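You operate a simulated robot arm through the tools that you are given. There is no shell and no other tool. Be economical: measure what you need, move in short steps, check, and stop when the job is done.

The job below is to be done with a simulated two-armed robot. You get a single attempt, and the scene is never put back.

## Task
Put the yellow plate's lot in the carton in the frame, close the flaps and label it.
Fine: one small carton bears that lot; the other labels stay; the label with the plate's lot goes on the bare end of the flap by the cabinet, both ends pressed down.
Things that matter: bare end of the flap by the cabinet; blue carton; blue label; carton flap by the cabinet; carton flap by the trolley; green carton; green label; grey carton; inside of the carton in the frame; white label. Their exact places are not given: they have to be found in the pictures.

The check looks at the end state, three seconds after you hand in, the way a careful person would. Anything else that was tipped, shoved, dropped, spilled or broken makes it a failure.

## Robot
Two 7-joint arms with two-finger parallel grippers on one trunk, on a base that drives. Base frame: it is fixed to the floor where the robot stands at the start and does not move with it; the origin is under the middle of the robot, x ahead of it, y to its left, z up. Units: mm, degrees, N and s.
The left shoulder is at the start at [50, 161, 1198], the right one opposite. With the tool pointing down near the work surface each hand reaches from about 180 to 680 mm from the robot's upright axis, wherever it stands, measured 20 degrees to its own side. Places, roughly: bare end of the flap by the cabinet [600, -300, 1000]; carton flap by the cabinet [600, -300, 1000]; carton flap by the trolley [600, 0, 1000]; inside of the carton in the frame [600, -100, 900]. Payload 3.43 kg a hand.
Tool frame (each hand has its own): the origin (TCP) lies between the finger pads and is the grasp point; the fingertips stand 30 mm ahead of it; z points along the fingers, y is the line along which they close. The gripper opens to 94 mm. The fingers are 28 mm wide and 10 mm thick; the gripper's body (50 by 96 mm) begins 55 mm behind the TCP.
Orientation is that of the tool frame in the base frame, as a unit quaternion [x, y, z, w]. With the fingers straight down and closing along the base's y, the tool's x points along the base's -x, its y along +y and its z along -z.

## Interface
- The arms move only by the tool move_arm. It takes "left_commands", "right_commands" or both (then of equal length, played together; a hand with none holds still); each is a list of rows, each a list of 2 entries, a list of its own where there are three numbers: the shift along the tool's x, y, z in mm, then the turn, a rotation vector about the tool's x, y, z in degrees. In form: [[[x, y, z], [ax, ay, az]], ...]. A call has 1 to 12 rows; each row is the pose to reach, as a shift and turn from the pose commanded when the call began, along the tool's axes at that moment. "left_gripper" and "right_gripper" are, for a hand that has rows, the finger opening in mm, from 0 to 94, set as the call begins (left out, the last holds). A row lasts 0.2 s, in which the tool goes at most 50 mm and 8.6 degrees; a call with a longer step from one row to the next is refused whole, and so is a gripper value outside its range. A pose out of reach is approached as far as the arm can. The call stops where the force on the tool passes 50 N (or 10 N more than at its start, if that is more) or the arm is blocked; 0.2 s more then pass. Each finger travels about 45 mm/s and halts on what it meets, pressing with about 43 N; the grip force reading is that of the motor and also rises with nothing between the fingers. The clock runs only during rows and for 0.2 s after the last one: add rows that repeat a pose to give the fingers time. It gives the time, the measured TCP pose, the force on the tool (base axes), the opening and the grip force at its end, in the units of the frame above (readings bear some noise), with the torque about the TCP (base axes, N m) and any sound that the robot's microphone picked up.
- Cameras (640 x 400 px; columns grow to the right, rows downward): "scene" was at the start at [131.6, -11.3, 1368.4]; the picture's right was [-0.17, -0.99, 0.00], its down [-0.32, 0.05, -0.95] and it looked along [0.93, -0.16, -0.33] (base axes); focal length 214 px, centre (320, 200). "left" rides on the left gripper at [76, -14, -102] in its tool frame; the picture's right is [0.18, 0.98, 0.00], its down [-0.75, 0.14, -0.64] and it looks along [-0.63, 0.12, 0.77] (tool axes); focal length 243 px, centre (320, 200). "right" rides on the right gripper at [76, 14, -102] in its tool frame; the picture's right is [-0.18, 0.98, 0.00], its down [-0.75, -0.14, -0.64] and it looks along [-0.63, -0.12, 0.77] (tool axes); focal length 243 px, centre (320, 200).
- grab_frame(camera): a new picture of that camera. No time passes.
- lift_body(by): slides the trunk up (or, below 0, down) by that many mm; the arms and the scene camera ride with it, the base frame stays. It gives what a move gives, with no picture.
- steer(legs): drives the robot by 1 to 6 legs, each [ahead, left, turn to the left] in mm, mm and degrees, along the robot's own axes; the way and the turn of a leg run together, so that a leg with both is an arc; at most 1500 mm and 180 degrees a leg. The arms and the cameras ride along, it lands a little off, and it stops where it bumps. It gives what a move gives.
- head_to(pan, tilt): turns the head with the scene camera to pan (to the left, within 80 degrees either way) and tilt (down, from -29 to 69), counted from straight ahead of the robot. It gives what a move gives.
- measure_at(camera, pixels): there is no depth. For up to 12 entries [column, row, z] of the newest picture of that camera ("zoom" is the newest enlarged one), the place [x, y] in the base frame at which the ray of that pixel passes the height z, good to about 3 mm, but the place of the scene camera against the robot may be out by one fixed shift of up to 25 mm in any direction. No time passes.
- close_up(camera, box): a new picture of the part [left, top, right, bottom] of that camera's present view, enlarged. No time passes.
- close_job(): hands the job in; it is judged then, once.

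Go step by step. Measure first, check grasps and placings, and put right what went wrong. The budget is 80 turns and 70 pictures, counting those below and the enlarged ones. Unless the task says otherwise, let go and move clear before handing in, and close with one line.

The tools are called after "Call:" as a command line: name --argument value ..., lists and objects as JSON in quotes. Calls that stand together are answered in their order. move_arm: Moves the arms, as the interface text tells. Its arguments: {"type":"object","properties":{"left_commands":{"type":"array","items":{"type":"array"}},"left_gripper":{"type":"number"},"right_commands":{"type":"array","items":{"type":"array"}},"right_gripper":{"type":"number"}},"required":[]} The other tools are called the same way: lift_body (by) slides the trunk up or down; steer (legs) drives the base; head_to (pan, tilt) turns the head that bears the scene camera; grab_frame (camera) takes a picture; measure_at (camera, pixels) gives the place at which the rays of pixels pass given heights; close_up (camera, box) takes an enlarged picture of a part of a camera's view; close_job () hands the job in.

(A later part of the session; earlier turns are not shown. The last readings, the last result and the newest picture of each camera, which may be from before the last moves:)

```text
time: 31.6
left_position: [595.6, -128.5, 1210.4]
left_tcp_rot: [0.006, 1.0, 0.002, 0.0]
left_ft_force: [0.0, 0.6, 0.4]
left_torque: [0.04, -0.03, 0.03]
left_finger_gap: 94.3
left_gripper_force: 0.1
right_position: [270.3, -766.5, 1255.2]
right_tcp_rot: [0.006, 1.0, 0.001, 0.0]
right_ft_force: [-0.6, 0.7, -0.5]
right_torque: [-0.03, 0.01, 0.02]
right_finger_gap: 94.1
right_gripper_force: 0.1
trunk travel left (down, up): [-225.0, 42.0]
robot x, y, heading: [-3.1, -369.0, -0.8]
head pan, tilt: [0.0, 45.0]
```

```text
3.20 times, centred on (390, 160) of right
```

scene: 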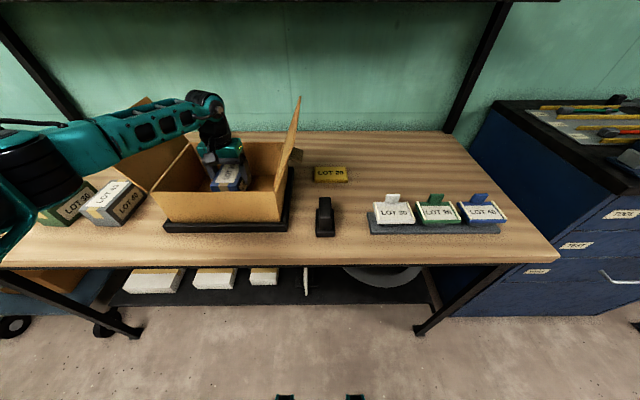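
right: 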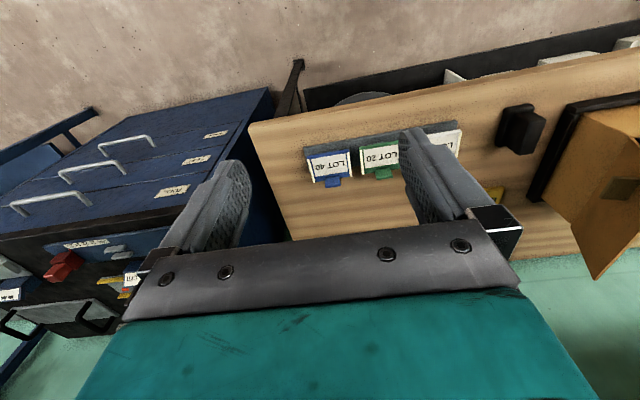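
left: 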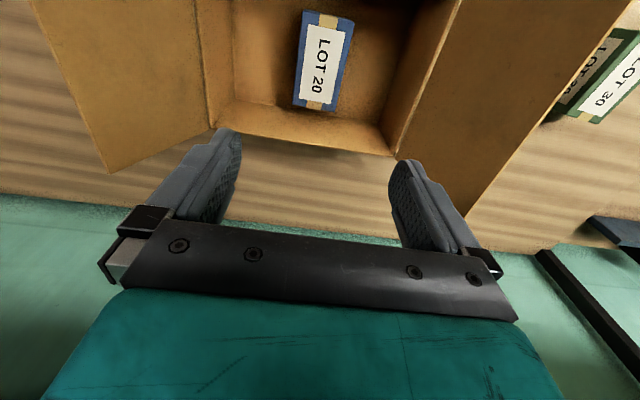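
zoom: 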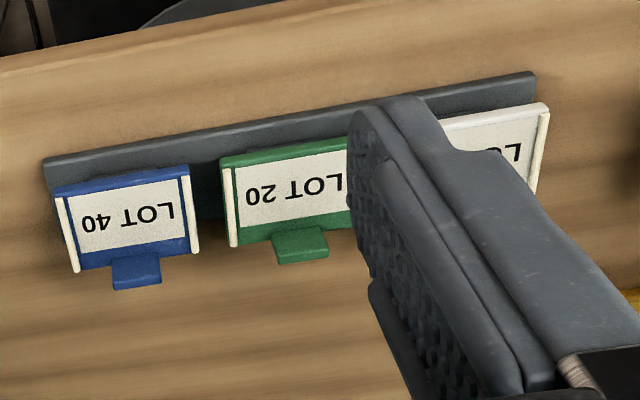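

Each flap has a small fin on its outer face. Triangulate the flaps' free corners, and the label tray with both cameras.

Call:
measure_at --camera "left" --pixels '[[110, 172, 1000], [110, 172, 1100], [463, 218, 1000], [463, 218, 1100], [217, 127, 970], [392, 155, 970], [217, 127, 940], [392, 155, 940]]'

Call:
measure_at --camera "scene" --pixels '[[300.5, 96.5, 1000], [300.5, 96.5, 1100], [147.3, 96.3, 1000], [147.3, 96.3, 1100], [295.7, 140, 1000], [295.7, 140, 1100], [191, 142, 970], [284, 142, 970], [437, 198, 880], [437, 198, 920]]'

Call:
measure_at --camera "right" --pixels '[[380, 173, 880], [380, 173, 920], [594, 282, 1000], [594, 282, 1100], [638, 188, 1000], [638, 188, 1100]]'

```text
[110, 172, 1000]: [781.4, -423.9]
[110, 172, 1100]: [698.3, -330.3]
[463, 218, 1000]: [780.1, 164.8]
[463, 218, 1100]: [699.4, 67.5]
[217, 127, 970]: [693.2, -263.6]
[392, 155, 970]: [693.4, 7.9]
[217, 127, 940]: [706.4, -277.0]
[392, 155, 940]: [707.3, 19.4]
```

```text
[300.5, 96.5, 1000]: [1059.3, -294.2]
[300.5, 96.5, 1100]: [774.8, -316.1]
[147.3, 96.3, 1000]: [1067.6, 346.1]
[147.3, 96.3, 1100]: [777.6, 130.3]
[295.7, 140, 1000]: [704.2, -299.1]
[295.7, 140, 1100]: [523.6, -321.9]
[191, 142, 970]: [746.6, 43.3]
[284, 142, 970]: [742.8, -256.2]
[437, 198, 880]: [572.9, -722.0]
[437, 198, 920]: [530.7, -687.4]
```

```text
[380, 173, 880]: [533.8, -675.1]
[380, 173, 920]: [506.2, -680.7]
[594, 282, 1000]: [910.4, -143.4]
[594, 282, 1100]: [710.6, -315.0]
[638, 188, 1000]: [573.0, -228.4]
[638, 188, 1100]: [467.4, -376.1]
```

Flaps: hinges at y≈−268 and +12, z≈965, length ≈145, both leaning outward about 20°; they'd meet mid-carton. I'll drive left so the robot faces the carton's middle, and push each flap over from outside at its near end (x≈530, away from the fins).

Call:
steer --legs '[[0, 240, 0.6]]'

Call:
move_arm --left_commands '[[[20, 0, 0], [0, 0, 0]], [[45, 0, 0], [0, 0, 0]], [[70, 0, 0], [0, 0, 0]], [[70, 0, 0], [0, 0, 0]], [[70, 0, 0], [0, 0, 0]], [[70, 0, 0], [0, 0, 0]], [[70, 0, 0], [0, 0, 0]], [[70, 0, 0], [0, 0, 0]], [[70, 0, 0], [0, 0, 0]]]' --left_gripper 0

Call:
grab_frame --camera "scene"

```text
time: 34.4
left_position: [592.8, 125.0, 1209.8]
left_tcp_rot: [-0.002, 1.0, 0.002, 0.0]
left_ft_force: [0.7, -0.7, 0.9]
left_torque: [-0.01, -0.06, 0.03]
left_finger_gap: 94.0
left_gripper_force: 0.1
right_position: [277.8, -517.8, 1255.9]
right_tcp_rot: [-0.002, 1.0, 0.0, 0.001]
right_ft_force: [0.5, 0.3, -0.4]
right_torque: [-0.03, 0.0, 0.01]
right_finger_gap: 94.1
right_gripper_force: 0.0
trunk travel left (down, up): [-225.0, 42.0]
robot x, y, heading: [-5.5, -129.0, 0.2]
head pan, tilt: [0.0, 45.0]
```

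```text
time: 36.4
left_position: [523.5, 125.4, 1212.5]
left_tcp_rot: [-0.002, 1.0, 0.002, 0.0]
left_ft_force: [0.1, 0.8, -0.2]
left_torque: [0.01, 0.0, 0.01]
left_finger_gap: 0.2
left_gripper_force: 33.0
right_position: [276.3, -517.2, 1254.8]
right_tcp_rot: [-0.002, 1.0, 0.0, 0.0]
right_ft_force: [-0.1, -0.4, 0.3]
right_torque: [0.04, 0.0, 0.0]
right_finger_gap: 94.4
right_gripper_force: 0.0
trunk travel left (down, up): [-225.0, 42.0]
robot x, y, heading: [-2.7, -125.6, 0.5]
head pan, tilt: [0.0, 45.0]
```

```text
32 pictures are left
```

scene: 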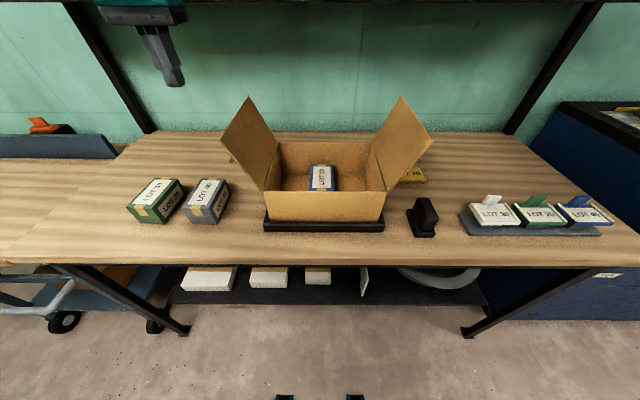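

Lower the left hand outside the flap and swing it in an arc inward to about 45° closed.

Call:
move_arm --left_commands '[[[0, 0, 40], [0, 0, 0]], [[0, 0, 80], [0, 0, 0]], [[0, 0, 124], [0, 0, 0]], [[0, -25, 124], [0, 0, 0]], [[0, -50, 124], [0, 0, 0]], [[0, -70, 124], [0, 0, 0]], [[0, -90, 124], [0, 0, 0]], [[0, -110, 124], [0, 0, 0]], [[0, -129, 122], [0, 0, 0]], [[0, -153, 130], [0, 0, 0]], [[0, -174, 146], [0, 0, 0]], [[0, -174, 146], [0, 0, 0]]]'

Call:
grab_frame --camera "scene"

```text
time: 38.2
left_position: [524.8, 15.1, 1099.4]
left_tcp_rot: [-0.003, 1.0, -0.002, 0.012]
left_ft_force: [-9.4, 1.9, 17.9]
left_torque: [0.24, 0.5, 0.06]
left_finger_gap: 0.3
left_gripper_force: 32.8
right_position: [274.0, -518.3, 1256.6]
right_tcp_rot: [-0.003, 1.0, 0.001, 0.002]
right_ft_force: [0.0, 0.4, -0.6]
right_torque: [0.02, 0.02, 0.04]
right_finger_gap: 94.0
right_gripper_force: 0.1
trunk travel left (down, up): [-225.0, 42.0]
robot x, y, heading: [-0.4, -126.1, 0.4]
head pan, tilt: [0.0, 45.0]
stopped in row 9 (left hand): the force on the tool passed its limit at 54 N (the readings are from after the stop); the commanded pose is now the measured one
```

```text
31 pictures are left
```

scene: 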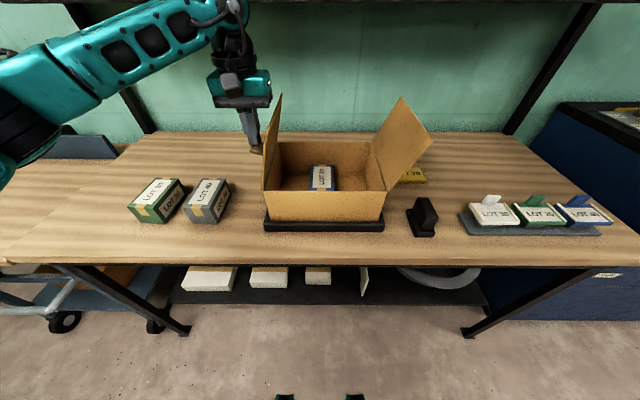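

Stopped with 18 N upward, flap already vertical — perhaps the finger rides on the fin. Zoom in.

Call:
close_up --camera "scene" --box '[200, 60, 330, 200]'

Call:
grab_frame --camera "left"

```text
2.86 times, centred on (265, 130) of scene
```

zoom: 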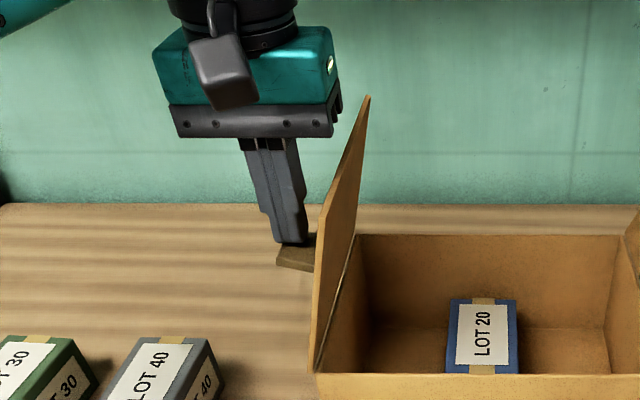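

```text
29 pictures are left
```

left: 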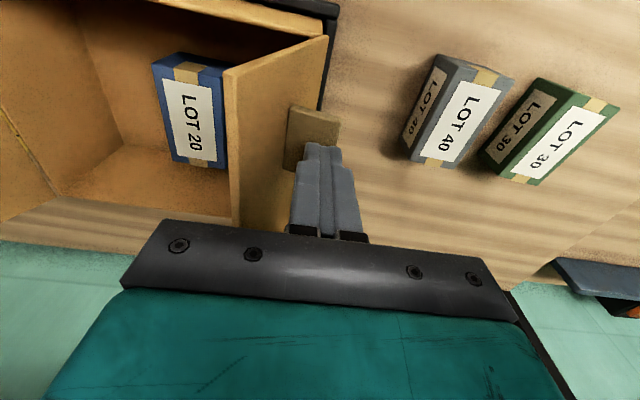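

The finger stands on the fin. Measure fin and flap edges in the left view at their heights.

Call:
measure_at --camera "left" --pixels '[[290, 103, 1068], [340, 122, 1068], [283, 168, 1068], [320, 145, 1068], [225, 70, 1108], [232, 220, 1108], [325, 37, 965], [302, 143, 1068]]'

```text
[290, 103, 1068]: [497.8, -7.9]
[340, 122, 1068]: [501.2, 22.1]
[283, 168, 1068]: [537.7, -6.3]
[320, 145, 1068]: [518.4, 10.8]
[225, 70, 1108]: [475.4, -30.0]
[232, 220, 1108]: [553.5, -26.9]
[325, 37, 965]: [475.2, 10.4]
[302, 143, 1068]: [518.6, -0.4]
```

The fin sits at the near end (x 498–538, radius ≈103), so the bare end is the far end, and I should push at x≈610. Lift off, move beyond the fin, and look at where the flap stays.

Call:
move_arm --left_commands '[[[0, 5, -20], [0, 0, 0]], [[0, 15, -50], [0, 0, 0]], [[-40, 25, -60], [0, 0, 0]], [[-85, 30, -60], [0, 0, 0]], [[-85, 30, -60], [0, 0, 0]]]'

Call:
close_up --camera "scene" --box '[200, 60, 450, 240]'

```text
time: 39.4
left_position: [610.6, 47.1, 1156.2]
left_tcp_rot: [-0.004, 1.0, -0.001, 0.01]
left_ft_force: [0.1, -0.6, 0.0]
left_torque: [-0.01, 0.01, 0.0]
left_finger_gap: 0.0
left_gripper_force: 33.3
right_position: [278.7, -516.3, 1255.2]
right_tcp_rot: [-0.004, 1.0, 0.0, 0.0]
right_ft_force: [-0.5, -0.2, 0.6]
right_torque: [0.01, -0.02, 0.02]
right_finger_gap: 94.2
right_gripper_force: 0.1
trunk travel left (down, up): [-225.0, 42.0]
robot x, y, heading: [-0.7, -128.9, 0.5]
head pan, tilt: [0.0, 45.0]
```

```text
2.22 times, centred on (325, 150) of scene
```

zoom: 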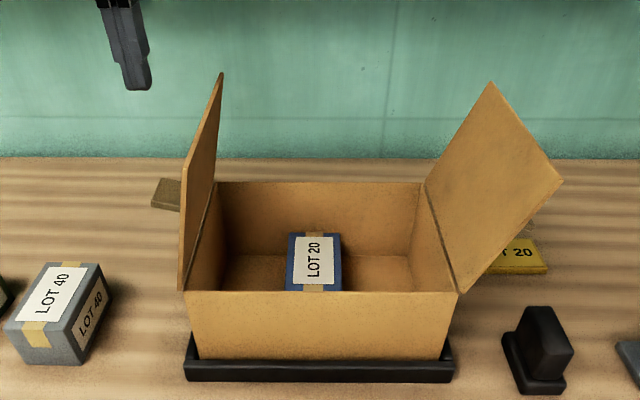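

The flap stays where left (friction hinge), near vertical. Lower outside it at x≈610 and push along the arc down to ~15°.

Call:
move_arm --left_commands '[[[0, 0, 35], [0, 0, 0]], [[0, 0, 66], [0, 0, 0]], [[0, -25, 66], [0, 0, 0]], [[0, -51, 64], [0, 0, 0]], [[0, -75, 74], [0, 0, 0]], [[0, -96, 90], [0, 0, 0]], [[0, -112, 111], [0, 0, 0]], [[0, -122, 135], [0, 0, 0]], [[0, -122, 135], [0, 0, 0]]]'

Call:
close_up --camera "scene" --box '[200, 60, 450, 240]'

```text
time: 41.4
left_position: [613.6, -78.4, 1023.1]
left_tcp_rot: [-0.004, 1.0, -0.001, 0.008]
left_ft_force: [-0.2, -0.3, 0.2]
left_torque: [0.01, -0.01, 0.01]
left_finger_gap: 0.0
left_gripper_force: 33.2
right_position: [277.7, -517.6, 1256.1]
right_tcp_rot: [-0.003, 1.0, 0.0, 0.001]
right_ft_force: [0.3, -0.7, 0.6]
right_torque: [-0.02, -0.01, -0.01]
right_finger_gap: 94.2
right_gripper_force: 0.0
trunk travel left (down, up): [-225.0, 42.0]
robot x, y, heading: [-1.2, -127.3, 0.5]
head pan, tilt: [0.0, 45.0]
```

```text
2.22 times, centred on (325, 150) of scene
```

zoom: 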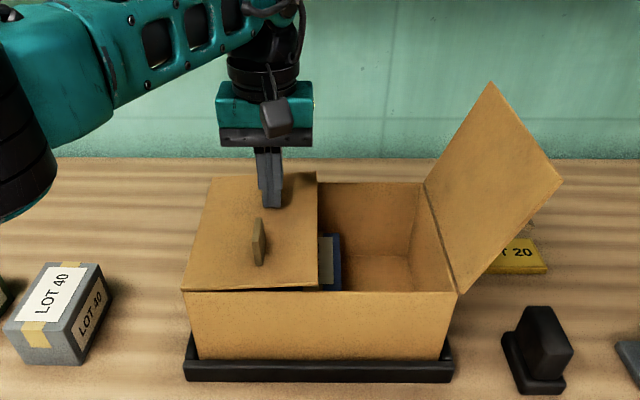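

The trolley flap is nearly shut. Press it down gently.

Call:
move_arm --left_commands '[[[0, 0, 6], [0, 0, 0]], [[0, 0, 12], [0, 0, 0]], [[0, 0, 18], [0, 0, 0]], [[0, 0, 23], [0, 0, 0]], [[0, 0, 27], [0, 0, 0]]]'

Call:
close_up --camera "scene" --box '[200, 60, 450, 240]'

```text
time: 42.4
left_position: [616.2, -76.9, 1015.3]
left_tcp_rot: [-0.003, 1.0, -0.004, 0.018]
left_ft_force: [-11.3, 2.8, 23.1]
left_torque: [0.12, 0.64, -0.06]
left_finger_gap: 0.1
left_gripper_force: 32.8
right_position: [273.6, -517.5, 1255.9]
right_tcp_rot: [-0.003, 1.0, 0.0, 0.002]
right_ft_force: [-0.3, 0.6, 0.2]
right_torque: [-0.01, 0.02, 0.02]
right_finger_gap: 93.9
right_gripper_force: 0.0
trunk travel left (down, up): [-225.0, 42.0]
robot x, y, heading: [-0.4, -121.6, 0.4]
head pan, tilt: [0.0, 45.0]
stopped in row 4 (left hand): the force on the tool passed its limit at 53 N (the readings are from after the stop); the commanded pose is now the measured one
```

```text
2.22 times, centred on (325, 150) of scene
```

zoom: 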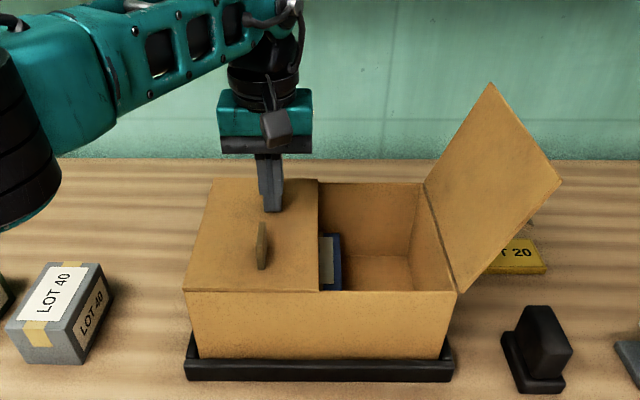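

Flap is flat shut (top ≈ z 984). Lift the left hand away to the left, and bring the right hand with closed fingers to outside the cabinet flap at x≈610.

Call:
move_arm --left_commands '[[[0, 0, -30], [0, 0, 0]], [[0, 0, -65], [0, 0, 0]], [[0, 0, -105], [0, 0, 0]], [[0, 20, -145], [0, 0, 0]], [[10, 60, -170], [0, 0, 0]], [[30, 100, -190], [0, 0, 0]], [[50, 145, -200], [0, 0, 0]], [[70, 190, -200], [0, 0, 0]], [[90, 230, -200], [0, 0, 0]]]' --right_commands '[[[-42, 10, 0], [0, 0, 0]], [[-84, 20, 0], [0, 0, 0]], [[-126, 35, 0], [0, 0, 0]], [[-168, 55, 0], [0, 0, 0]], [[-210, 75, 0], [0, 0, 0]], [[-252, 95, 10], [0, 0, 0]], [[-294, 115, 30], [0, 0, 0]], [[-334, 130, 50], [0, 0, 0]], [[-334, 130, 50], [0, 0, 0]]]' --right_gripper 0

Call:
grab_frame --camera "scene"

```text
refused: row 7 steps farther than a row can; nothing moved
```

```text
25 pictures are left
```

scene: 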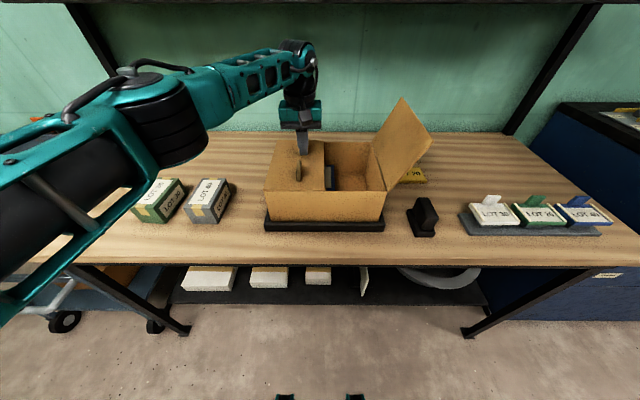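

The call was refused for step size; I'll redo with smaller steps.

Call:
move_arm --left_commands '[[[0, 0, -30], [0, 0, 0]], [[0, 0, -65], [0, 0, 0]], [[0, 0, -105], [0, 0, 0]], [[0, 20, -145], [0, 0, 0]], [[10, 55, -165], [0, 0, 0]], [[25, 90, -180], [0, 0, 0]], [[40, 130, -190], [0, 0, 0]], [[55, 170, -195], [0, 0, 0]], [[70, 210, -200], [0, 0, 0]], [[90, 230, -200], [0, 0, 0]]]' --right_commands '[[[-38, 10, 0], [0, 0, 0]], [[-76, 20, 0], [0, 0, 0]], [[-114, 32, 0], [0, 0, 0]], [[-152, 46, 0], [0, 0, 0]], [[-190, 62, 0], [0, 0, 0]], [[-228, 80, 8], [0, 0, 0]], [[-266, 98, 22], [0, 0, 0]], [[-300, 115, 36], [0, 0, 0]], [[-334, 130, 50], [0, 0, 0]], [[-334, 130, 50], [0, 0, 0]]]' --right_gripper 0

Call:
grab_frame --camera "scene"

```text
time: 44.6
left_position: [517.4, 156.2, 1207.7]
left_tcp_rot: [-0.003, 1.0, -0.004, 0.016]
left_ft_force: [-0.2, 0.2, 0.0]
left_torque: [-0.02, -0.05, 0.01]
left_finger_gap: 0.0
left_gripper_force: 33.3
right_position: [561.5, -402.7, 1190.9]
right_tcp_rot: [-0.003, 1.0, 0.0, 0.001]
right_ft_force: [0.4, -0.3, 1.6]
right_torque: [-0.01, -0.03, 0.0]
right_finger_gap: 0.0
right_gripper_force: 33.2
right hand out of reach, approached as far as the arm can: row 8, 9, 10
trunk travel left (down, up): [-225.0, 42.0]
robot x, y, heading: [-3.4, -128.0, 0.6]
head pan, tilt: [0.0, 45.0]
```

```text
24 pictures are left
```

scene: 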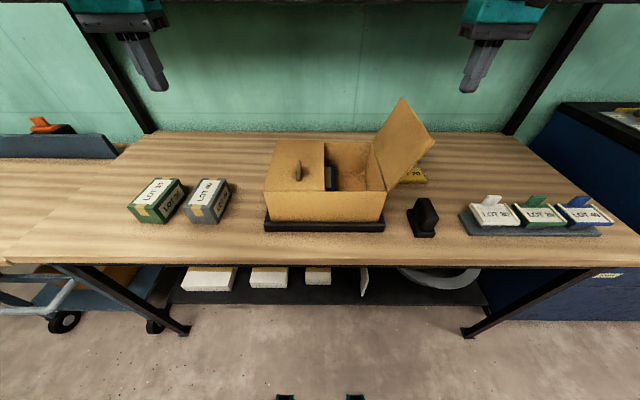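

Right hand at (561,−403,1191); go down to TCP z≈1098 at x≈592, y≈−388, outside the flap.

Call:
move_arm --right_commands '[[[0, 5, 35], [0, 0, 0]], [[-10, 10, 65], [0, 0, 0]], [[-22, 15, 93], [0, 0, 0]], [[-35, 15, 93], [0, 0, 0]], [[-35, 15, 93], [0, 0, 0]]]'

Call:
grab_frame --camera "right"

```text
time: 45.8
left_position: [519.6, 155.8, 1207.2]
left_tcp_rot: [-0.004, 1.0, -0.003, 0.015]
left_ft_force: [-0.6, 0.1, 0.5]
left_torque: [0.01, -0.03, 0.01]
left_finger_gap: 0.0
left_gripper_force: 32.8
right_position: [571.7, -393.6, 1096.9]
right_tcp_rot: [-0.004, 1.0, 0.0, 0.001]
right_ft_force: [0.2, -0.4, 0.7]
right_torque: [0.0, -0.02, -0.02]
right_finger_gap: 0.0
right_gripper_force: 32.9
right hand out of reach, approached as far as the arm can: row 2, 3, 4, 5
trunk travel left (down, up): [-225.0, 42.0]
robot x, y, heading: [1.0, -124.9, 0.6]
head pan, tilt: [0.0, 45.0]
```

```text
23 pictures are left
```

right: 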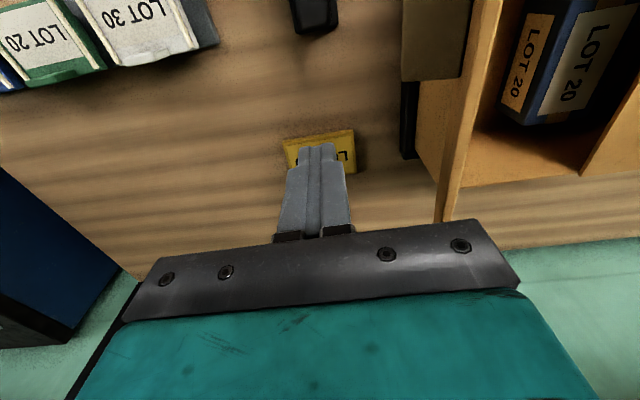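

Check the fin's far edge relative to the finger.

Call:
measure_at --camera "right" --pixels '[[402, 80, 1060], [462, 78, 1080], [402, 80, 1080], [443, 218, 1110], [497, 0, 1110]]'

```text
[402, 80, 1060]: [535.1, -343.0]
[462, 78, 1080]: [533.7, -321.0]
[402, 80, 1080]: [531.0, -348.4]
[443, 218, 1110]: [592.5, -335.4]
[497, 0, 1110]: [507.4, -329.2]
```

Fin ends at x≈535, finger's near side at 558: clear. Push the cabinet flap along its arc, gaining x as reach allows.

Call:
move_arm --right_commands '[[[0, 25, 0], [0, 0, 0]], [[-5, 50, 0], [0, 0, 0]], [[-10, 75, 0], [0, 0, 0]], [[-15, 98, 0], [0, 0, 0]], [[-20, 119, -6], [0, 0, 0]], [[-25, 141, -9], [0, 0, 0]], [[-27, 165, 0], [0, 0, 0]], [[-30, 186, 16], [0, 0, 0]], [[-30, 202, 37], [0, 0, 0]], [[-30, 212, 61], [0, 0, 0]], [[-30, 212, 61], [0, 0, 0]]]'

Call:
close_up --camera "scene" --box '[220, 60, 470, 240]'

```text
time: 47.8
left_position: [517.7, 155.8, 1206.1]
left_tcp_rot: [-0.003, 1.0, -0.002, 0.016]
left_ft_force: [0.2, 0.2, -0.7]
left_torque: [0.01, 0.01, 0.0]
left_finger_gap: 0.0
left_gripper_force: 32.8
right_position: [508.4, -294.8, 1093.5]
right_tcp_rot: [0.0, 1.0, 0.003, 0.016]
right_ft_force: [-6.9, -2.4, 14.6]
right_torque: [-0.05, 0.35, 0.05]
right_finger_gap: 0.0
right_gripper_force: 33.4
right hand out of reach, approached as far as the arm can: row 1, 2, 3, 4, 5, 6, 7, 8, 9, 10
trunk travel left (down, up): [-225.0, 42.0]
robot x, y, heading: [-0.3, -126.0, 0.5]
head pan, tilt: [0.0, 45.0]
stopped in row 10 (right hand): the force on the tool passed its limit at 56 N (the readings are from after the stop); the commanded pose is now the measured one
```

```text
2.22 times, centred on (345, 150) of scene
```

zoom: 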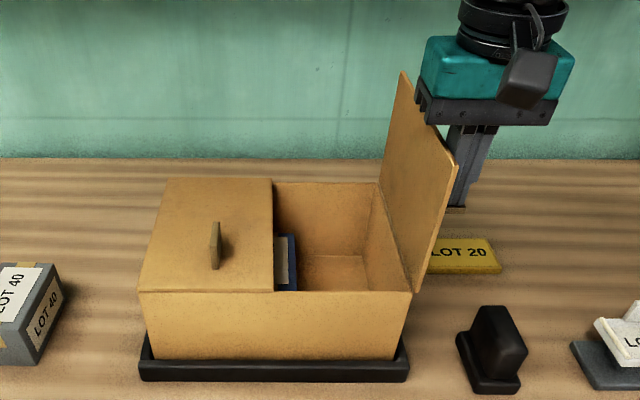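

The right arm hit a reach limit and slid onto the fin (flap now ≈ vertical). Lift off, pull out sideways, and drive 80 mm ahead (robot's front is well short of the bench) for better reach.

Call:
move_arm --right_commands '[[[0, -5, -25], [0, 0, 0]], [[0, -20, -60], [0, 0, 0]], [[0, -50, -80], [0, 0, 0]], [[0, -80, -90], [0, 0, 0]], [[0, -80, -90], [0, 0, 0]]]'

Call:
steer --legs '[[80, 0, 0]]'

Call:
grab_frame --camera "scene"

```text
time: 49.0
left_position: [518.4, 154.3, 1205.5]
left_tcp_rot: [-0.003, 1.0, -0.003, 0.016]
left_ft_force: [0.3, 0.6, 0.5]
left_torque: [0.01, 0.0, 0.01]
left_finger_gap: 0.0
left_gripper_force: 32.6
right_position: [506.3, -372.3, 1179.2]
right_tcp_rot: [-0.001, 1.0, 0.003, 0.014]
right_ft_force: [0.0, 0.1, 0.2]
right_torque: [0.0, 0.01, -0.02]
right_finger_gap: 0.1
right_gripper_force: 32.9
trunk travel left (down, up): [-225.0, 42.0]
robot x, y, heading: [-0.1, -127.1, 0.2]
head pan, tilt: [0.0, 45.0]
```

```text
time: 50.1
left_position: [594.9, 156.9, 1205.8]
left_tcp_rot: [-0.005, 1.0, -0.003, 0.014]
left_ft_force: [-0.1, -1.0, -0.7]
left_torque: [0.01, 0.0, 0.0]
left_finger_gap: 0.0
left_gripper_force: 32.9
right_position: [583.9, -370.9, 1179.8]
right_tcp_rot: [-0.003, 1.0, 0.002, 0.015]
right_ft_force: [0.4, -0.1, -1.3]
right_torque: [0.01, 0.03, -0.04]
right_finger_gap: 0.0
right_gripper_force: 33.2
trunk travel left (down, up): [-225.0, 42.0]
robot x, y, heading: [76.2, -124.6, 0.6]
head pan, tilt: [0.0, 45.0]
```

```text
21 pictures are left
```

scene: 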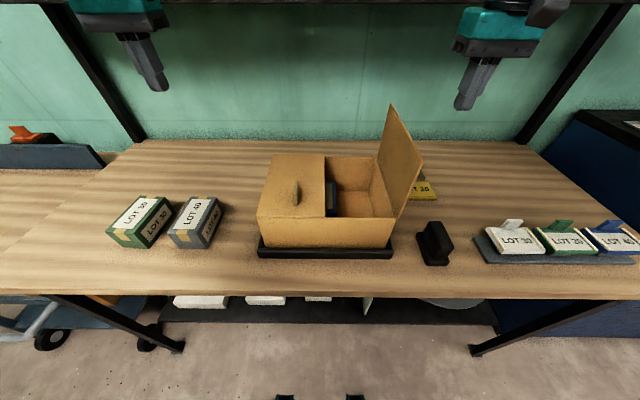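

Good position: right hand (584,−371). Lower and push along the arc now.

Call:
move_arm --right_commands '[[[-8, 0, 40], [0, 0, 0]], [[-16, 0, 80], [0, 0, 0]], [[-18, 25, 80], [0, 0, 0]], [[-18, 50, 80], [0, 0, 0]], [[-18, 73, 80], [0, 0, 0]], [[-18, 95, 77], [0, 0, 0]], [[-18, 119, 74], [0, 0, 0]], [[-18, 143, 83], [0, 0, 0]], [[-18, 164, 99], [0, 0, 0]], [[-18, 180, 120], [0, 0, 0]], [[-18, 190, 144], [0, 0, 0]], [[-18, 190, 144], [0, 0, 0]]]'

Call:
close_up --camera "scene" --box '[220, 60, 470, 270]'

```text
time: 52.7
left_position: [594.6, 158.1, 1205.5]
left_tcp_rot: [-0.005, 1.0, -0.001, 0.015]
left_ft_force: [0.2, -0.3, -0.2]
left_torque: [0.0, 0.01, -0.03]
left_finger_gap: 0.3
left_gripper_force: 32.7
right_position: [550.5, -260.7, 1058.3]
right_tcp_rot: [-0.001, 1.0, 0.003, 0.013]
right_ft_force: [7.2, -0.4, 2.9]
right_torque: [-0.05, -0.14, -0.15]
right_finger_gap: 0.0
right_gripper_force: 33.0
right hand out of reach, approached as far as the arm can: row 5, 6, 7, 8, 9, 10, 11, 12
trunk travel left (down, up): [-225.0, 42.0]
robot x, y, heading: [76.7, -124.4, 0.6]
head pan, tilt: [0.0, 45.0]
```

```text
1.90 times, centred on (345, 165) of scene
```

zoom: 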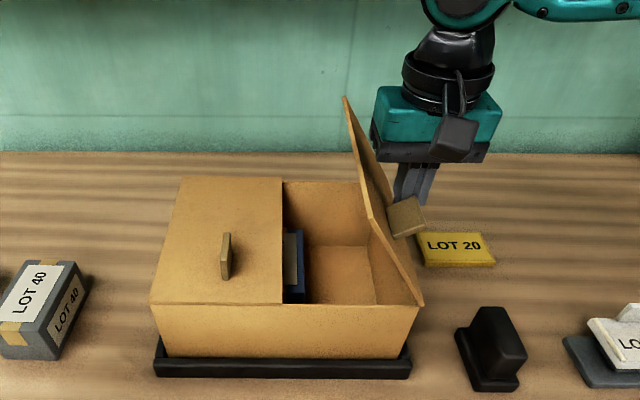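

The right arm can't reach farther inboard, but the flap is at ≈70°. I'll let the base carry the hand: drive 65 mm left (and 12 ahead), which pushes the flap to about 35°.

Call:
steer --legs '[[12, 65, 0]]'

Call:
close_up --camera "scene" --box '[220, 60, 510, 270]'

```text
time: 53.9
left_position: [605.6, 224.6, 1205.4]
left_tcp_rot: [-0.004, 1.0, -0.003, 0.016]
left_ft_force: [0.1, 0.8, -0.9]
left_torque: [0.0, 0.0, -0.01]
left_finger_gap: 0.0
left_gripper_force: 32.8
right_position: [560.6, -195.0, 1059.6]
right_tcp_rot: [-0.003, 1.0, 0.003, 0.013]
right_ft_force: [-0.3, 1.0, -0.2]
right_torque: [0.01, 0.02, -0.01]
right_finger_gap: 0.1
right_gripper_force: 32.8
trunk travel left (down, up): [-225.0, 42.0]
robot x, y, heading: [87.4, -57.9, 0.6]
head pan, tilt: [0.0, 45.0]
```

```text
1.90 times, centred on (365, 165) of scene
```

zoom: 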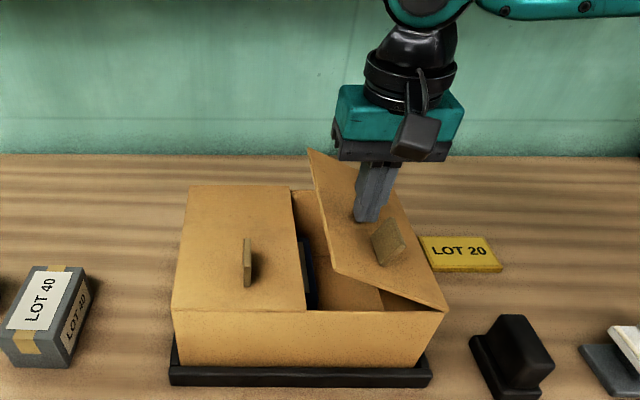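

Flap at ≈35°. Now press straight down to z_t≈984.

Call:
move_arm --right_commands '[[[0, 3, 12], [0, 0, 0]], [[0, 5, 22], [0, 0, 0]], [[0, 7, 31], [0, 0, 0]], [[0, 7, 38], [0, 0, 0]], [[0, 7, 43], [0, 0, 0]], [[0, 7, 47], [0, 0, 0]]]'

Call:
close_up --camera "scene" --box '[220, 60, 510, 270]'

```text
time: 55.3
left_position: [606.6, 224.9, 1205.6]
left_tcp_rot: [-0.005, 1.0, -0.004, 0.014]
left_ft_force: [-0.1, -0.2, -0.3]
left_torque: [0.01, 0.0, -0.05]
left_finger_gap: 0.0
left_gripper_force: 33.4
right_position: [553.4, -197.8, 1022.1]
right_tcp_rot: [-0.002, 1.0, 0.005, 0.017]
right_ft_force: [13.4, 11.6, 12.1]
right_torque: [-0.08, 0.15, -0.14]
right_finger_gap: 0.0
right_gripper_force: 33.2
right hand out of reach, approached as far as the arm can: row 1, 2, 3, 4, 5, 6
trunk travel left (down, up): [-225.0, 42.0]
robot x, y, heading: [87.6, -61.8, 0.7]
head pan, tilt: [0.0, 45.0]
```

```text
1.90 times, centred on (365, 165) of scene
```

zoom: 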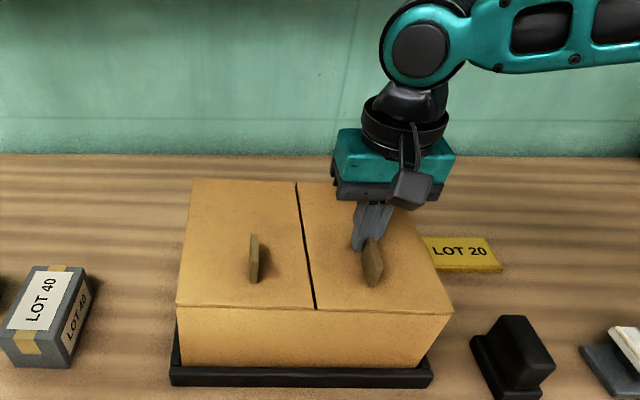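

Both flaps are practically shut. Lift the right hand, pull back, and drive right to the label tray.

Call:
move_arm --right_commands '[[[-3, -3, -25], [0, 0, 0]], [[-3, -5, -60], [0, 0, 0]], [[0, -5, -95], [0, 0, 0]], [[10, -20, -130], [0, 0, 0]], [[30, -50, -150], [0, 0, 0]], [[60, -80, -160], [0, 0, 0]], [[90, -100, -160], [0, 0, 0]], [[110, -110, -160], [0, 0, 0]], [[110, -110, -160], [0, 0, 0]]]' --right_gripper 94

Call:
steer --legs '[[0, -340, -0.7]]'

Call:
grab_frame --camera "right"

Call:
grab_frame --camera "scene"

```text
time: 57.3
left_position: [606.3, 222.9, 1204.8]
left_tcp_rot: [-0.006, 1.0, -0.003, 0.016]
left_ft_force: [0.6, 0.3, 0.5]
left_torque: [0.03, -0.03, -0.04]
left_finger_gap: 0.3
left_gripper_force: 33.2
right_position: [438.5, -310.7, 1175.9]
right_tcp_rot: [-0.002, 1.0, 0.003, 0.014]
right_ft_force: [-0.1, 0.0, 0.5]
right_torque: [-0.01, 0.01, 0.01]
right_finger_gap: 94.1
right_gripper_force: 0.1
trunk travel left (down, up): [-225.0, 42.0]
robot x, y, heading: [89.9, -58.8, 0.5]
head pan, tilt: [0.0, 45.0]
```

```text
time: 60.9
left_position: [610.6, -132.0, 1206.4]
left_tcp_rot: [0.005, 1.0, -0.002, 0.015]
left_ft_force: [0.2, -0.6, 0.1]
left_torque: [-0.03, -0.01, 0.01]
left_finger_gap: 0.1
left_gripper_force: 33.0
right_position: [433.9, -663.3, 1175.6]
right_tcp_rot: [0.008, 1.0, 0.003, 0.015]
right_ft_force: [0.1, -0.4, 0.0]
right_torque: [0.01, 0.02, -0.01]
right_finger_gap: 94.0
right_gripper_force: 0.0
trunk travel left (down, up): [-225.0, 42.0]
robot x, y, heading: [87.9, -406.3, -0.9]
head pan, tilt: [0.0, 45.0]
```

```text
17 pictures are left
```

right: 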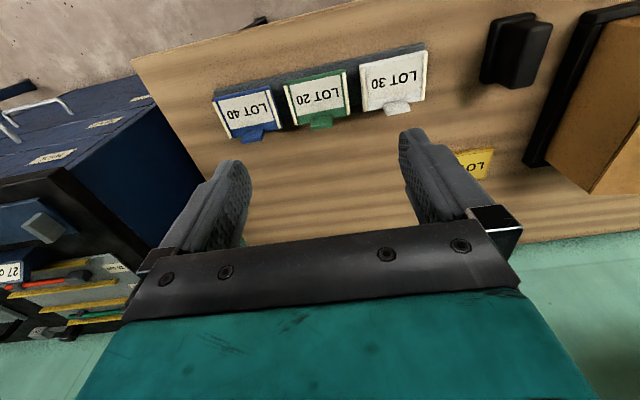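

```text
16 pictures are left
```

scene: 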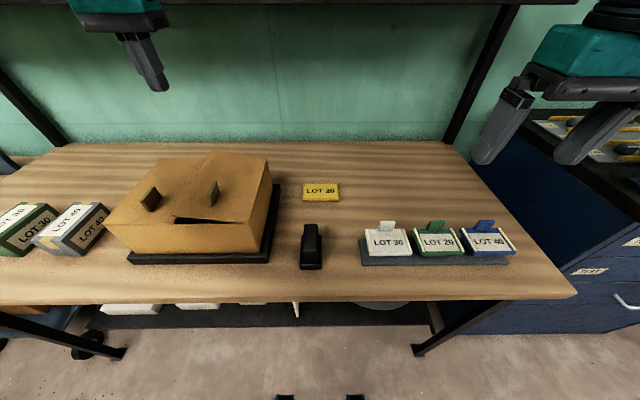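

The cabinet flap has a small gap left, to be pressed later. Zoom on the labels for the green label's tab.

Call:
close_up --camera "right" --box '[200, 30, 440, 160]'

Call:
close_up --camera "scene" --box '[350, 200, 530, 285]'

```text
2.67 times, centred on (320, 95) of right
```

zoom: 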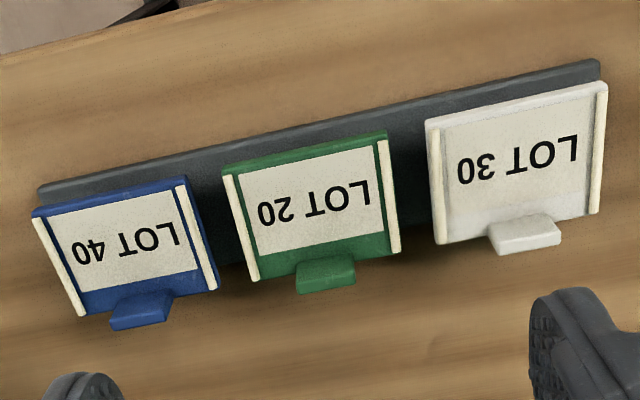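

```text
3.56 times, centred on (440, 242) of scene
```

zoom: 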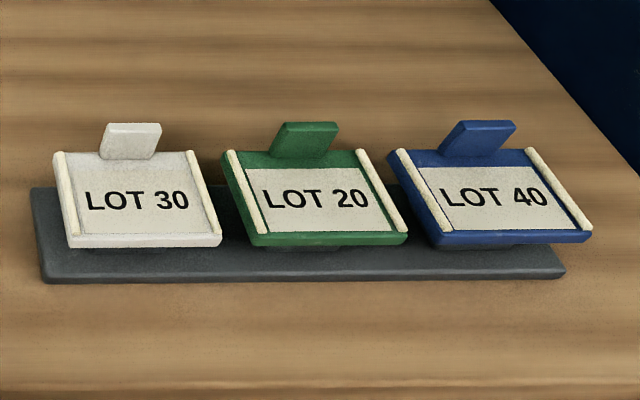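

Measure the green label's corners and tab in both views at trial heights.

Call:
measure_at --camera "right" --pixels '[[283.3, 83.8, 880], [345.1, 69.5, 880], [296.4, 125.1, 880], [350, 113.5, 880], [283.3, 83.8, 910], [345.1, 69.5, 910], [296.4, 125.1, 910], [350, 113.5, 910], [322.3, 117.5, 890], [322.6, 129.5, 890], [322.6, 129.5, 915]]'

Call:
measure_at --camera "scene" --pixels '[[420.3, 254.6, 880], [464.4, 253.2, 880], [412.5, 229.4, 880], [451.2, 228.5, 880], [420.3, 254.6, 910], [464.4, 253.2, 910], [412.5, 229.4, 910], [451.2, 228.5, 910], [438, 220.4, 890], [438, 220.4, 915]]'

```text
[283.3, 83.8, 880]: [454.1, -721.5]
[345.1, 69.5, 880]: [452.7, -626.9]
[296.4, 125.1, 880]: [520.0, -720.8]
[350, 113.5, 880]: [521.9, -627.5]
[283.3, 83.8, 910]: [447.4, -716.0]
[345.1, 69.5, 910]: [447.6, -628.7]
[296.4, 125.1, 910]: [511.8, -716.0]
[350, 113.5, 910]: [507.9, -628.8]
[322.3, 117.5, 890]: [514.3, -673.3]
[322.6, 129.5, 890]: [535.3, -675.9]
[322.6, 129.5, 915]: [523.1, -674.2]
```

```text
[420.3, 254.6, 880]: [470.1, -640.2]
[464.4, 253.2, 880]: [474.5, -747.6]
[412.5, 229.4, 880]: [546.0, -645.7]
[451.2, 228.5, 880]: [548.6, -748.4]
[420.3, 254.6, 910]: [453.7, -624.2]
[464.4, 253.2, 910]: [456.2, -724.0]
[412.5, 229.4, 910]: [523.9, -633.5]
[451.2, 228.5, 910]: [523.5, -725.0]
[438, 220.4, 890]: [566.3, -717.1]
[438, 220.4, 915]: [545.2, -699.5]
```

The label plate is at z≈887 (90×65 mm, centre y −673), tab at (516,−674) rising to z≈925, ~30 mm wide. (The scene camera reads about 22 mm off in height.) Move above the tab with opening 60.

Call:
move_arm --right_commands '[[[-15, -2, 35], [0, 1, -0.5]], [[-30, -4, 70], [0, 1.7, -0.9]], [[-45, -7, 105], [0, 1.7, -0.9]], [[-60, -9, 140], [0, 1.7, -0.9]], [[-75, -11, 170], [0, 1.7, -0.9]], [[-75, -11, 185], [0, 1.7, -0.9]], [[-75, -11, 185], [0, 1.7, -0.9]]]' --right_gripper 60

Call:
grab_frame --camera "right"

```text
time: 62.5
left_position: [611.5, -133.8, 1205.7]
left_tcp_rot: [0.005, 1.0, -0.003, 0.016]
left_ft_force: [0.8, -0.4, -1.2]
left_torque: [-0.01, -0.01, -0.02]
left_finger_gap: 0.0
left_gripper_force: 33.0
right_position: [512.0, -673.8, 993.1]
right_tcp_rot: [0.0, 1.0, 0.003, 0.0]
right_ft_force: [-0.1, 0.4, 0.7]
right_torque: [0.02, 0.01, 0.0]
right_finger_gap: 59.9
right_gripper_force: 0.0
trunk travel left (down, up): [-225.0, 42.0]
robot x, y, heading: [87.6, -406.8, -0.5]
head pan, tilt: [0.0, 45.0]
```

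```text
13 pictures are left
```

right: 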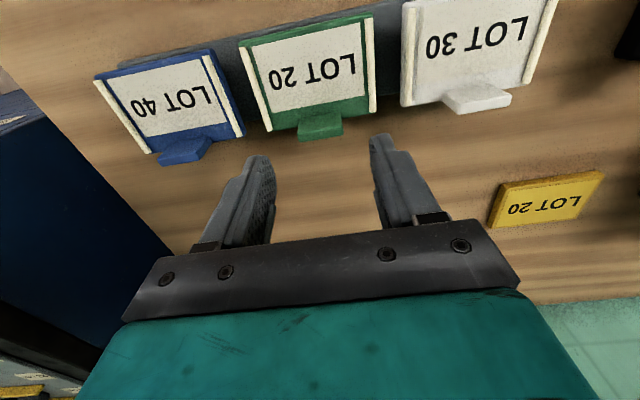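

Measure the tab and plate edges from this closer view.

Call:
measure_at --camera "right" --pixels '[[298, 120, 887], [343, 113, 887], [299, 141, 925], [344, 134, 925], [299, 141, 905], [299, 141, 915], [268, 132, 887], [375, 112, 887], [241, 42, 887], [371, 14, 887]]'

```text
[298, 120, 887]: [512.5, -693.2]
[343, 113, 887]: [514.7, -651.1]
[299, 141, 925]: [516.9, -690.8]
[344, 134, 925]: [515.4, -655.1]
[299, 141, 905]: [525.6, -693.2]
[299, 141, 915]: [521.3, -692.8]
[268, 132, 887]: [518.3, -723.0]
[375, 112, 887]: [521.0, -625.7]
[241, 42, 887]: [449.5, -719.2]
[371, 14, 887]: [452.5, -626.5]
```

Tab centred at (517,−673). Descend 66 mm, then close on it.

Call:
move_arm --right_commands '[[[-5, 1, 25], [0, 0, 0]], [[-5, 1, 45], [0, 0, 0]], [[-5, 1, 58], [0, 0, 0]], [[-5, 1, 66], [0, 0, 0]], [[-5, 1, 66], [0, 0, 0]]]'

Call:
move_arm --right_commands '[[[0, 0, 0], [0, 0, 0]], [[0, 0, 0], [0, 0, 0]], [[0, 0, 0], [0, 0, 0]], [[0, 0, 0], [0, 0, 0]], [[0, 0, 0], [0, 0, 0]], [[0, 0, 0], [0, 0, 0]]]' --right_gripper 10

Call:
grab_frame --camera "right"

```text
time: 63.7
left_position: [611.3, -133.0, 1205.2]
left_tcp_rot: [0.006, 1.0, -0.003, 0.016]
left_ft_force: [0.7, 0.8, -0.7]
left_torque: [0.01, 0.0, 0.02]
left_finger_gap: 0.1
left_gripper_force: 32.8
right_position: [519.0, -672.2, 931.5]
right_tcp_rot: [-0.001, 1.0, 0.002, 0.004]
right_ft_force: [9.5, -4.3, 20.0]
right_torque: [-0.35, 0.03, 0.16]
right_finger_gap: 59.9
right_gripper_force: 0.7
trunk travel left (down, up): [-225.0, 42.0]
robot x, y, heading: [89.3, -403.4, -0.6]
head pan, tilt: [0.0, 45.0]
```

```text
time: 65.1
left_position: [612.2, -132.3, 1205.7]
left_tcp_rot: [0.005, 1.0, -0.004, 0.016]
left_ft_force: [0.1, -0.4, 0.2]
left_torque: [0.0, 0.03, 0.0]
left_finger_gap: 0.2
left_gripper_force: 32.4
right_position: [517.5, -669.7, 932.1]
right_tcp_rot: [-0.001, 1.0, 0.004, 0.003]
right_ft_force: [10.3, 0.4, 29.1]
right_torque: [-0.23, 0.1, 0.08]
right_finger_gap: 32.7
right_gripper_force: 43.2
trunk travel left (down, up): [-225.0, 42.0]
robot x, y, heading: [87.5, -407.1, -0.6]
head pan, tilt: [0.0, 45.0]
```

```text
12 pictures are left
```

right: 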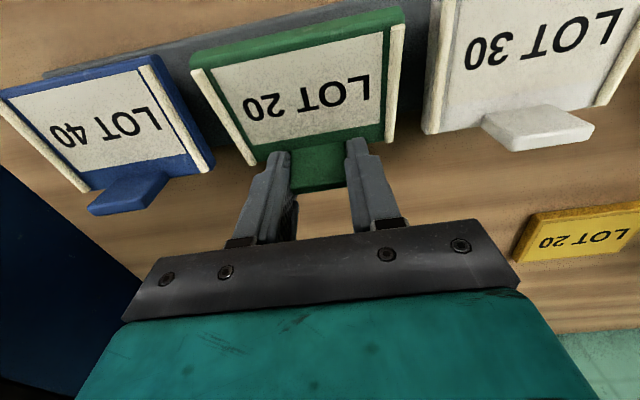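

Gripped (gap 32.7, tips rest on the plate). Lift straight up.

Call:
move_arm --right_commands '[[[0, 0, -15], [0, 0, 0]], [[0, 0, -35], [0, 0, 0]], [[0, 0, -65], [0, 0, 0]], [[0, 0, -100], [0, 0, 0]], [[0, 0, -140], [0, 0, 0]], [[0, 0, -180], [0, 0, 0]], [[0, 0, -215], [0, 0, 0]], [[0, 0, -215], [0, 0, 0]]]'

Call:
grab_frame --camera "right"

```text
time: 66.9
left_position: [610.7, -134.3, 1204.4]
left_tcp_rot: [0.005, 1.0, -0.003, 0.016]
left_ft_force: [0.5, -1.1, 0.6]
left_torque: [-0.01, -0.01, 0.0]
left_finger_gap: 0.2
left_gripper_force: 32.9
right_position: [519.6, -674.1, 1141.4]
right_tcp_rot: [0.001, 1.0, 0.003, 0.0]
right_ft_force: [-0.3, 0.1, 0.1]
right_torque: [-0.03, -0.01, 0.04]
right_finger_gap: 33.0
right_gripper_force: 43.1
trunk travel left (down, up): [-225.0, 42.0]
robot x, y, heading: [86.5, -405.4, -0.4]
head pan, tilt: [0.0, 45.0]
```

```text
11 pictures are left
```

right: 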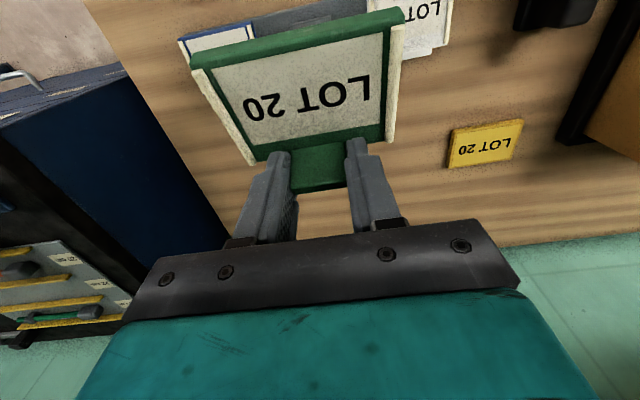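

The label is held level. The left hand already hovers over the carton, so use it now to press the cabinet flap fully shut at (613,−165).

Call:
move_arm --left_commands '[[[0, -16, 30], [0, 0, 0]], [[0, -32, 60], [0, 0, 0]], [[0, -32, 95], [0, 0, 0]], [[0, -32, 130], [0, 0, 0]], [[0, -32, 155], [0, 0, 0]], [[0, -32, 170], [0, 0, 0]], [[0, -32, 180], [0, 0, 0]], [[0, -32, 187], [0, 0, 0]], [[0, -32, 193], [0, 0, 0]], [[0, -32, 198], [0, 0, 0]], [[0, -32, 202], [0, 0, 0]]]'

Call:
move_arm --left_commands '[[[0, 0, -30], [0, 0, 0]], [[0, 0, -70], [0, 0, 0]], [[0, 0, -115], [0, 0, 0]], [[0, 0, -160], [0, 0, 0]], [[0, 0, -200], [0, 0, 0]], [[0, 0, -200], [0, 0, 0]]]'

Call:
grab_frame --camera "scene"

```text
time: 69.3
left_position: [616.1, -165.9, 1013.3]
left_tcp_rot: [0.003, 1.0, -0.003, 0.025]
left_ft_force: [3.2, 12.4, 45.6]
left_torque: [0.32, 0.47, -0.43]
left_finger_gap: 0.2
left_gripper_force: 32.9
right_position: [515.3, -674.3, 1144.4]
right_tcp_rot: [0.0, 1.0, 0.004, 0.002]
right_ft_force: [-0.4, 0.4, -0.6]
right_torque: [-0.01, -0.01, 0.02]
right_finger_gap: 32.9
right_gripper_force: 43.1
trunk travel left (down, up): [-225.0, 42.0]
robot x, y, heading: [87.2, -404.0, -0.5]
head pan, tilt: [0.0, 45.0]
```

```text
time: 70.7
left_position: [611.5, -165.5, 1200.9]
left_tcp_rot: [0.005, 1.0, -0.003, 0.015]
left_ft_force: [0.3, 0.4, -0.5]
left_torque: [0.0, 0.01, -0.02]
left_finger_gap: 0.0
left_gripper_force: 33.1
right_position: [519.3, -673.8, 1142.0]
right_tcp_rot: [0.0, 1.0, 0.003, -0.001]
right_ft_force: [0.1, 0.3, 0.0]
right_torque: [-0.05, 0.0, 0.01]
right_finger_gap: 33.1
right_gripper_force: 43.2
trunk travel left (down, up): [-225.0, 42.0]
robot x, y, heading: [88.8, -405.6, -0.5]
head pan, tilt: [0.0, 45.0]
```

```text
10 pictures are left
```

scene: 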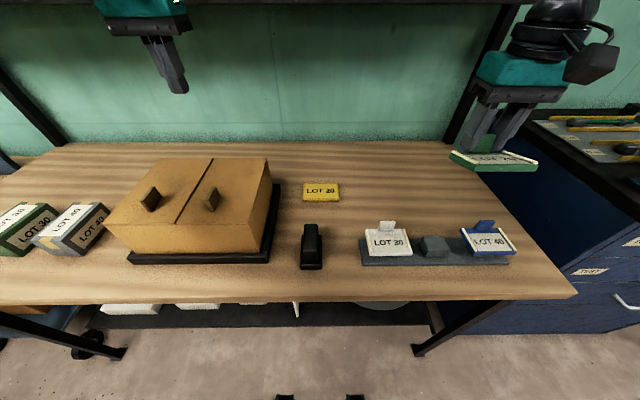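

Both flaps are flat shut. Measure the lid corners, the seam and the fin (scene heights +22 correction → 1006).

Call:
measure_at --camera "scene" --pixels '[[106, 222, 1006], [247, 226, 1006], [163, 159, 1006], [268, 158, 1006], [176, 223, 1006], [213, 158, 1006], [213, 213, 1006], [207, 203, 1006]]'

```text
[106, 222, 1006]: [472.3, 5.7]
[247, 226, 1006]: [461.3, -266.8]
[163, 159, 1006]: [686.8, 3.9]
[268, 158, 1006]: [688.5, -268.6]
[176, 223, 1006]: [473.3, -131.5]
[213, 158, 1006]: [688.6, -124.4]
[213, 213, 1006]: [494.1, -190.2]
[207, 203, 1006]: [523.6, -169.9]
```

Cabinet flap: y −268…−130, x ≈473…690, fin at x 498–538, so the bare end's centre is about (640,−198). Retract the left hand, then drive left 448 and ahead 57 to bring the label there.

Call:
move_arm --left_commands '[[[40, 0, 0], [0, 0, 0]], [[80, 0, 0], [0, 0, 0]], [[120, 0, 0], [0, 0, 0]], [[150, 0, 0], [0, 0, 0]]]'

Call:
steer --legs '[[0, 448, 0.5], [57, 0, 0]]'

Call:
grab_frame --camera "right"

```text
time: 71.7
left_position: [459.6, -164.2, 1199.3]
left_tcp_rot: [0.005, 1.0, -0.003, 0.016]
left_ft_force: [0.5, -0.6, 0.1]
left_torque: [0.0, -0.02, 0.0]
left_finger_gap: 0.2
left_gripper_force: 33.3
right_position: [519.9, -673.5, 1141.7]
right_tcp_rot: [0.0, 1.0, 0.002, 0.0]
right_ft_force: [-0.8, 0.0, -0.9]
right_torque: [-0.03, 0.0, 0.0]
right_finger_gap: 32.8
right_gripper_force: 43.5
trunk travel left (down, up): [-225.0, 42.0]
robot x, y, heading: [87.6, -406.6, -0.6]
head pan, tilt: [0.0, 45.0]
```

```text
time: 76.8
left_position: [517.2, 289.9, 1197.6]
left_tcp_rot: [-0.001, 1.0, -0.003, 0.015]
left_ft_force: [0.2, 0.7, 0.6]
left_torque: [-0.04, 0.0, -0.03]
left_finger_gap: 0.0
left_gripper_force: 32.9
right_position: [581.7, -218.2, 1141.0]
right_tcp_rot: [-0.006, 1.0, 0.002, -0.001]
right_ft_force: [1.1, 1.0, 0.1]
right_torque: [0.0, 0.01, -0.04]
right_finger_gap: 33.0
right_gripper_force: 42.8
trunk travel left (down, up): [-225.0, 42.0]
robot x, y, heading: [144.5, 48.2, -0.1]
head pan, tilt: [0.0, 45.0]
```

```text
9 pictures are left
```

right: 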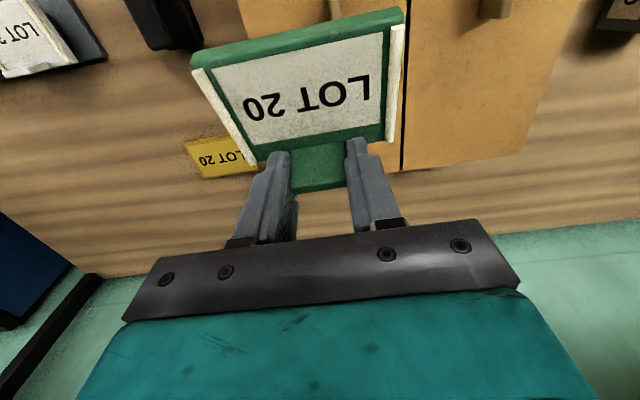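

Measure seam, lid's far edge, fin in this right view at lid height 984.

Call:
measure_at --camera "right" --pixels '[[402, 170, 984], [408, 10, 984], [523, 156, 984], [240, 5, 984], [333, 20, 984]]'

```text
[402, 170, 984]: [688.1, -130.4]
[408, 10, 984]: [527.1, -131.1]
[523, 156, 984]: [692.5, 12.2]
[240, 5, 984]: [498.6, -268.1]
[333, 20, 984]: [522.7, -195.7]
```

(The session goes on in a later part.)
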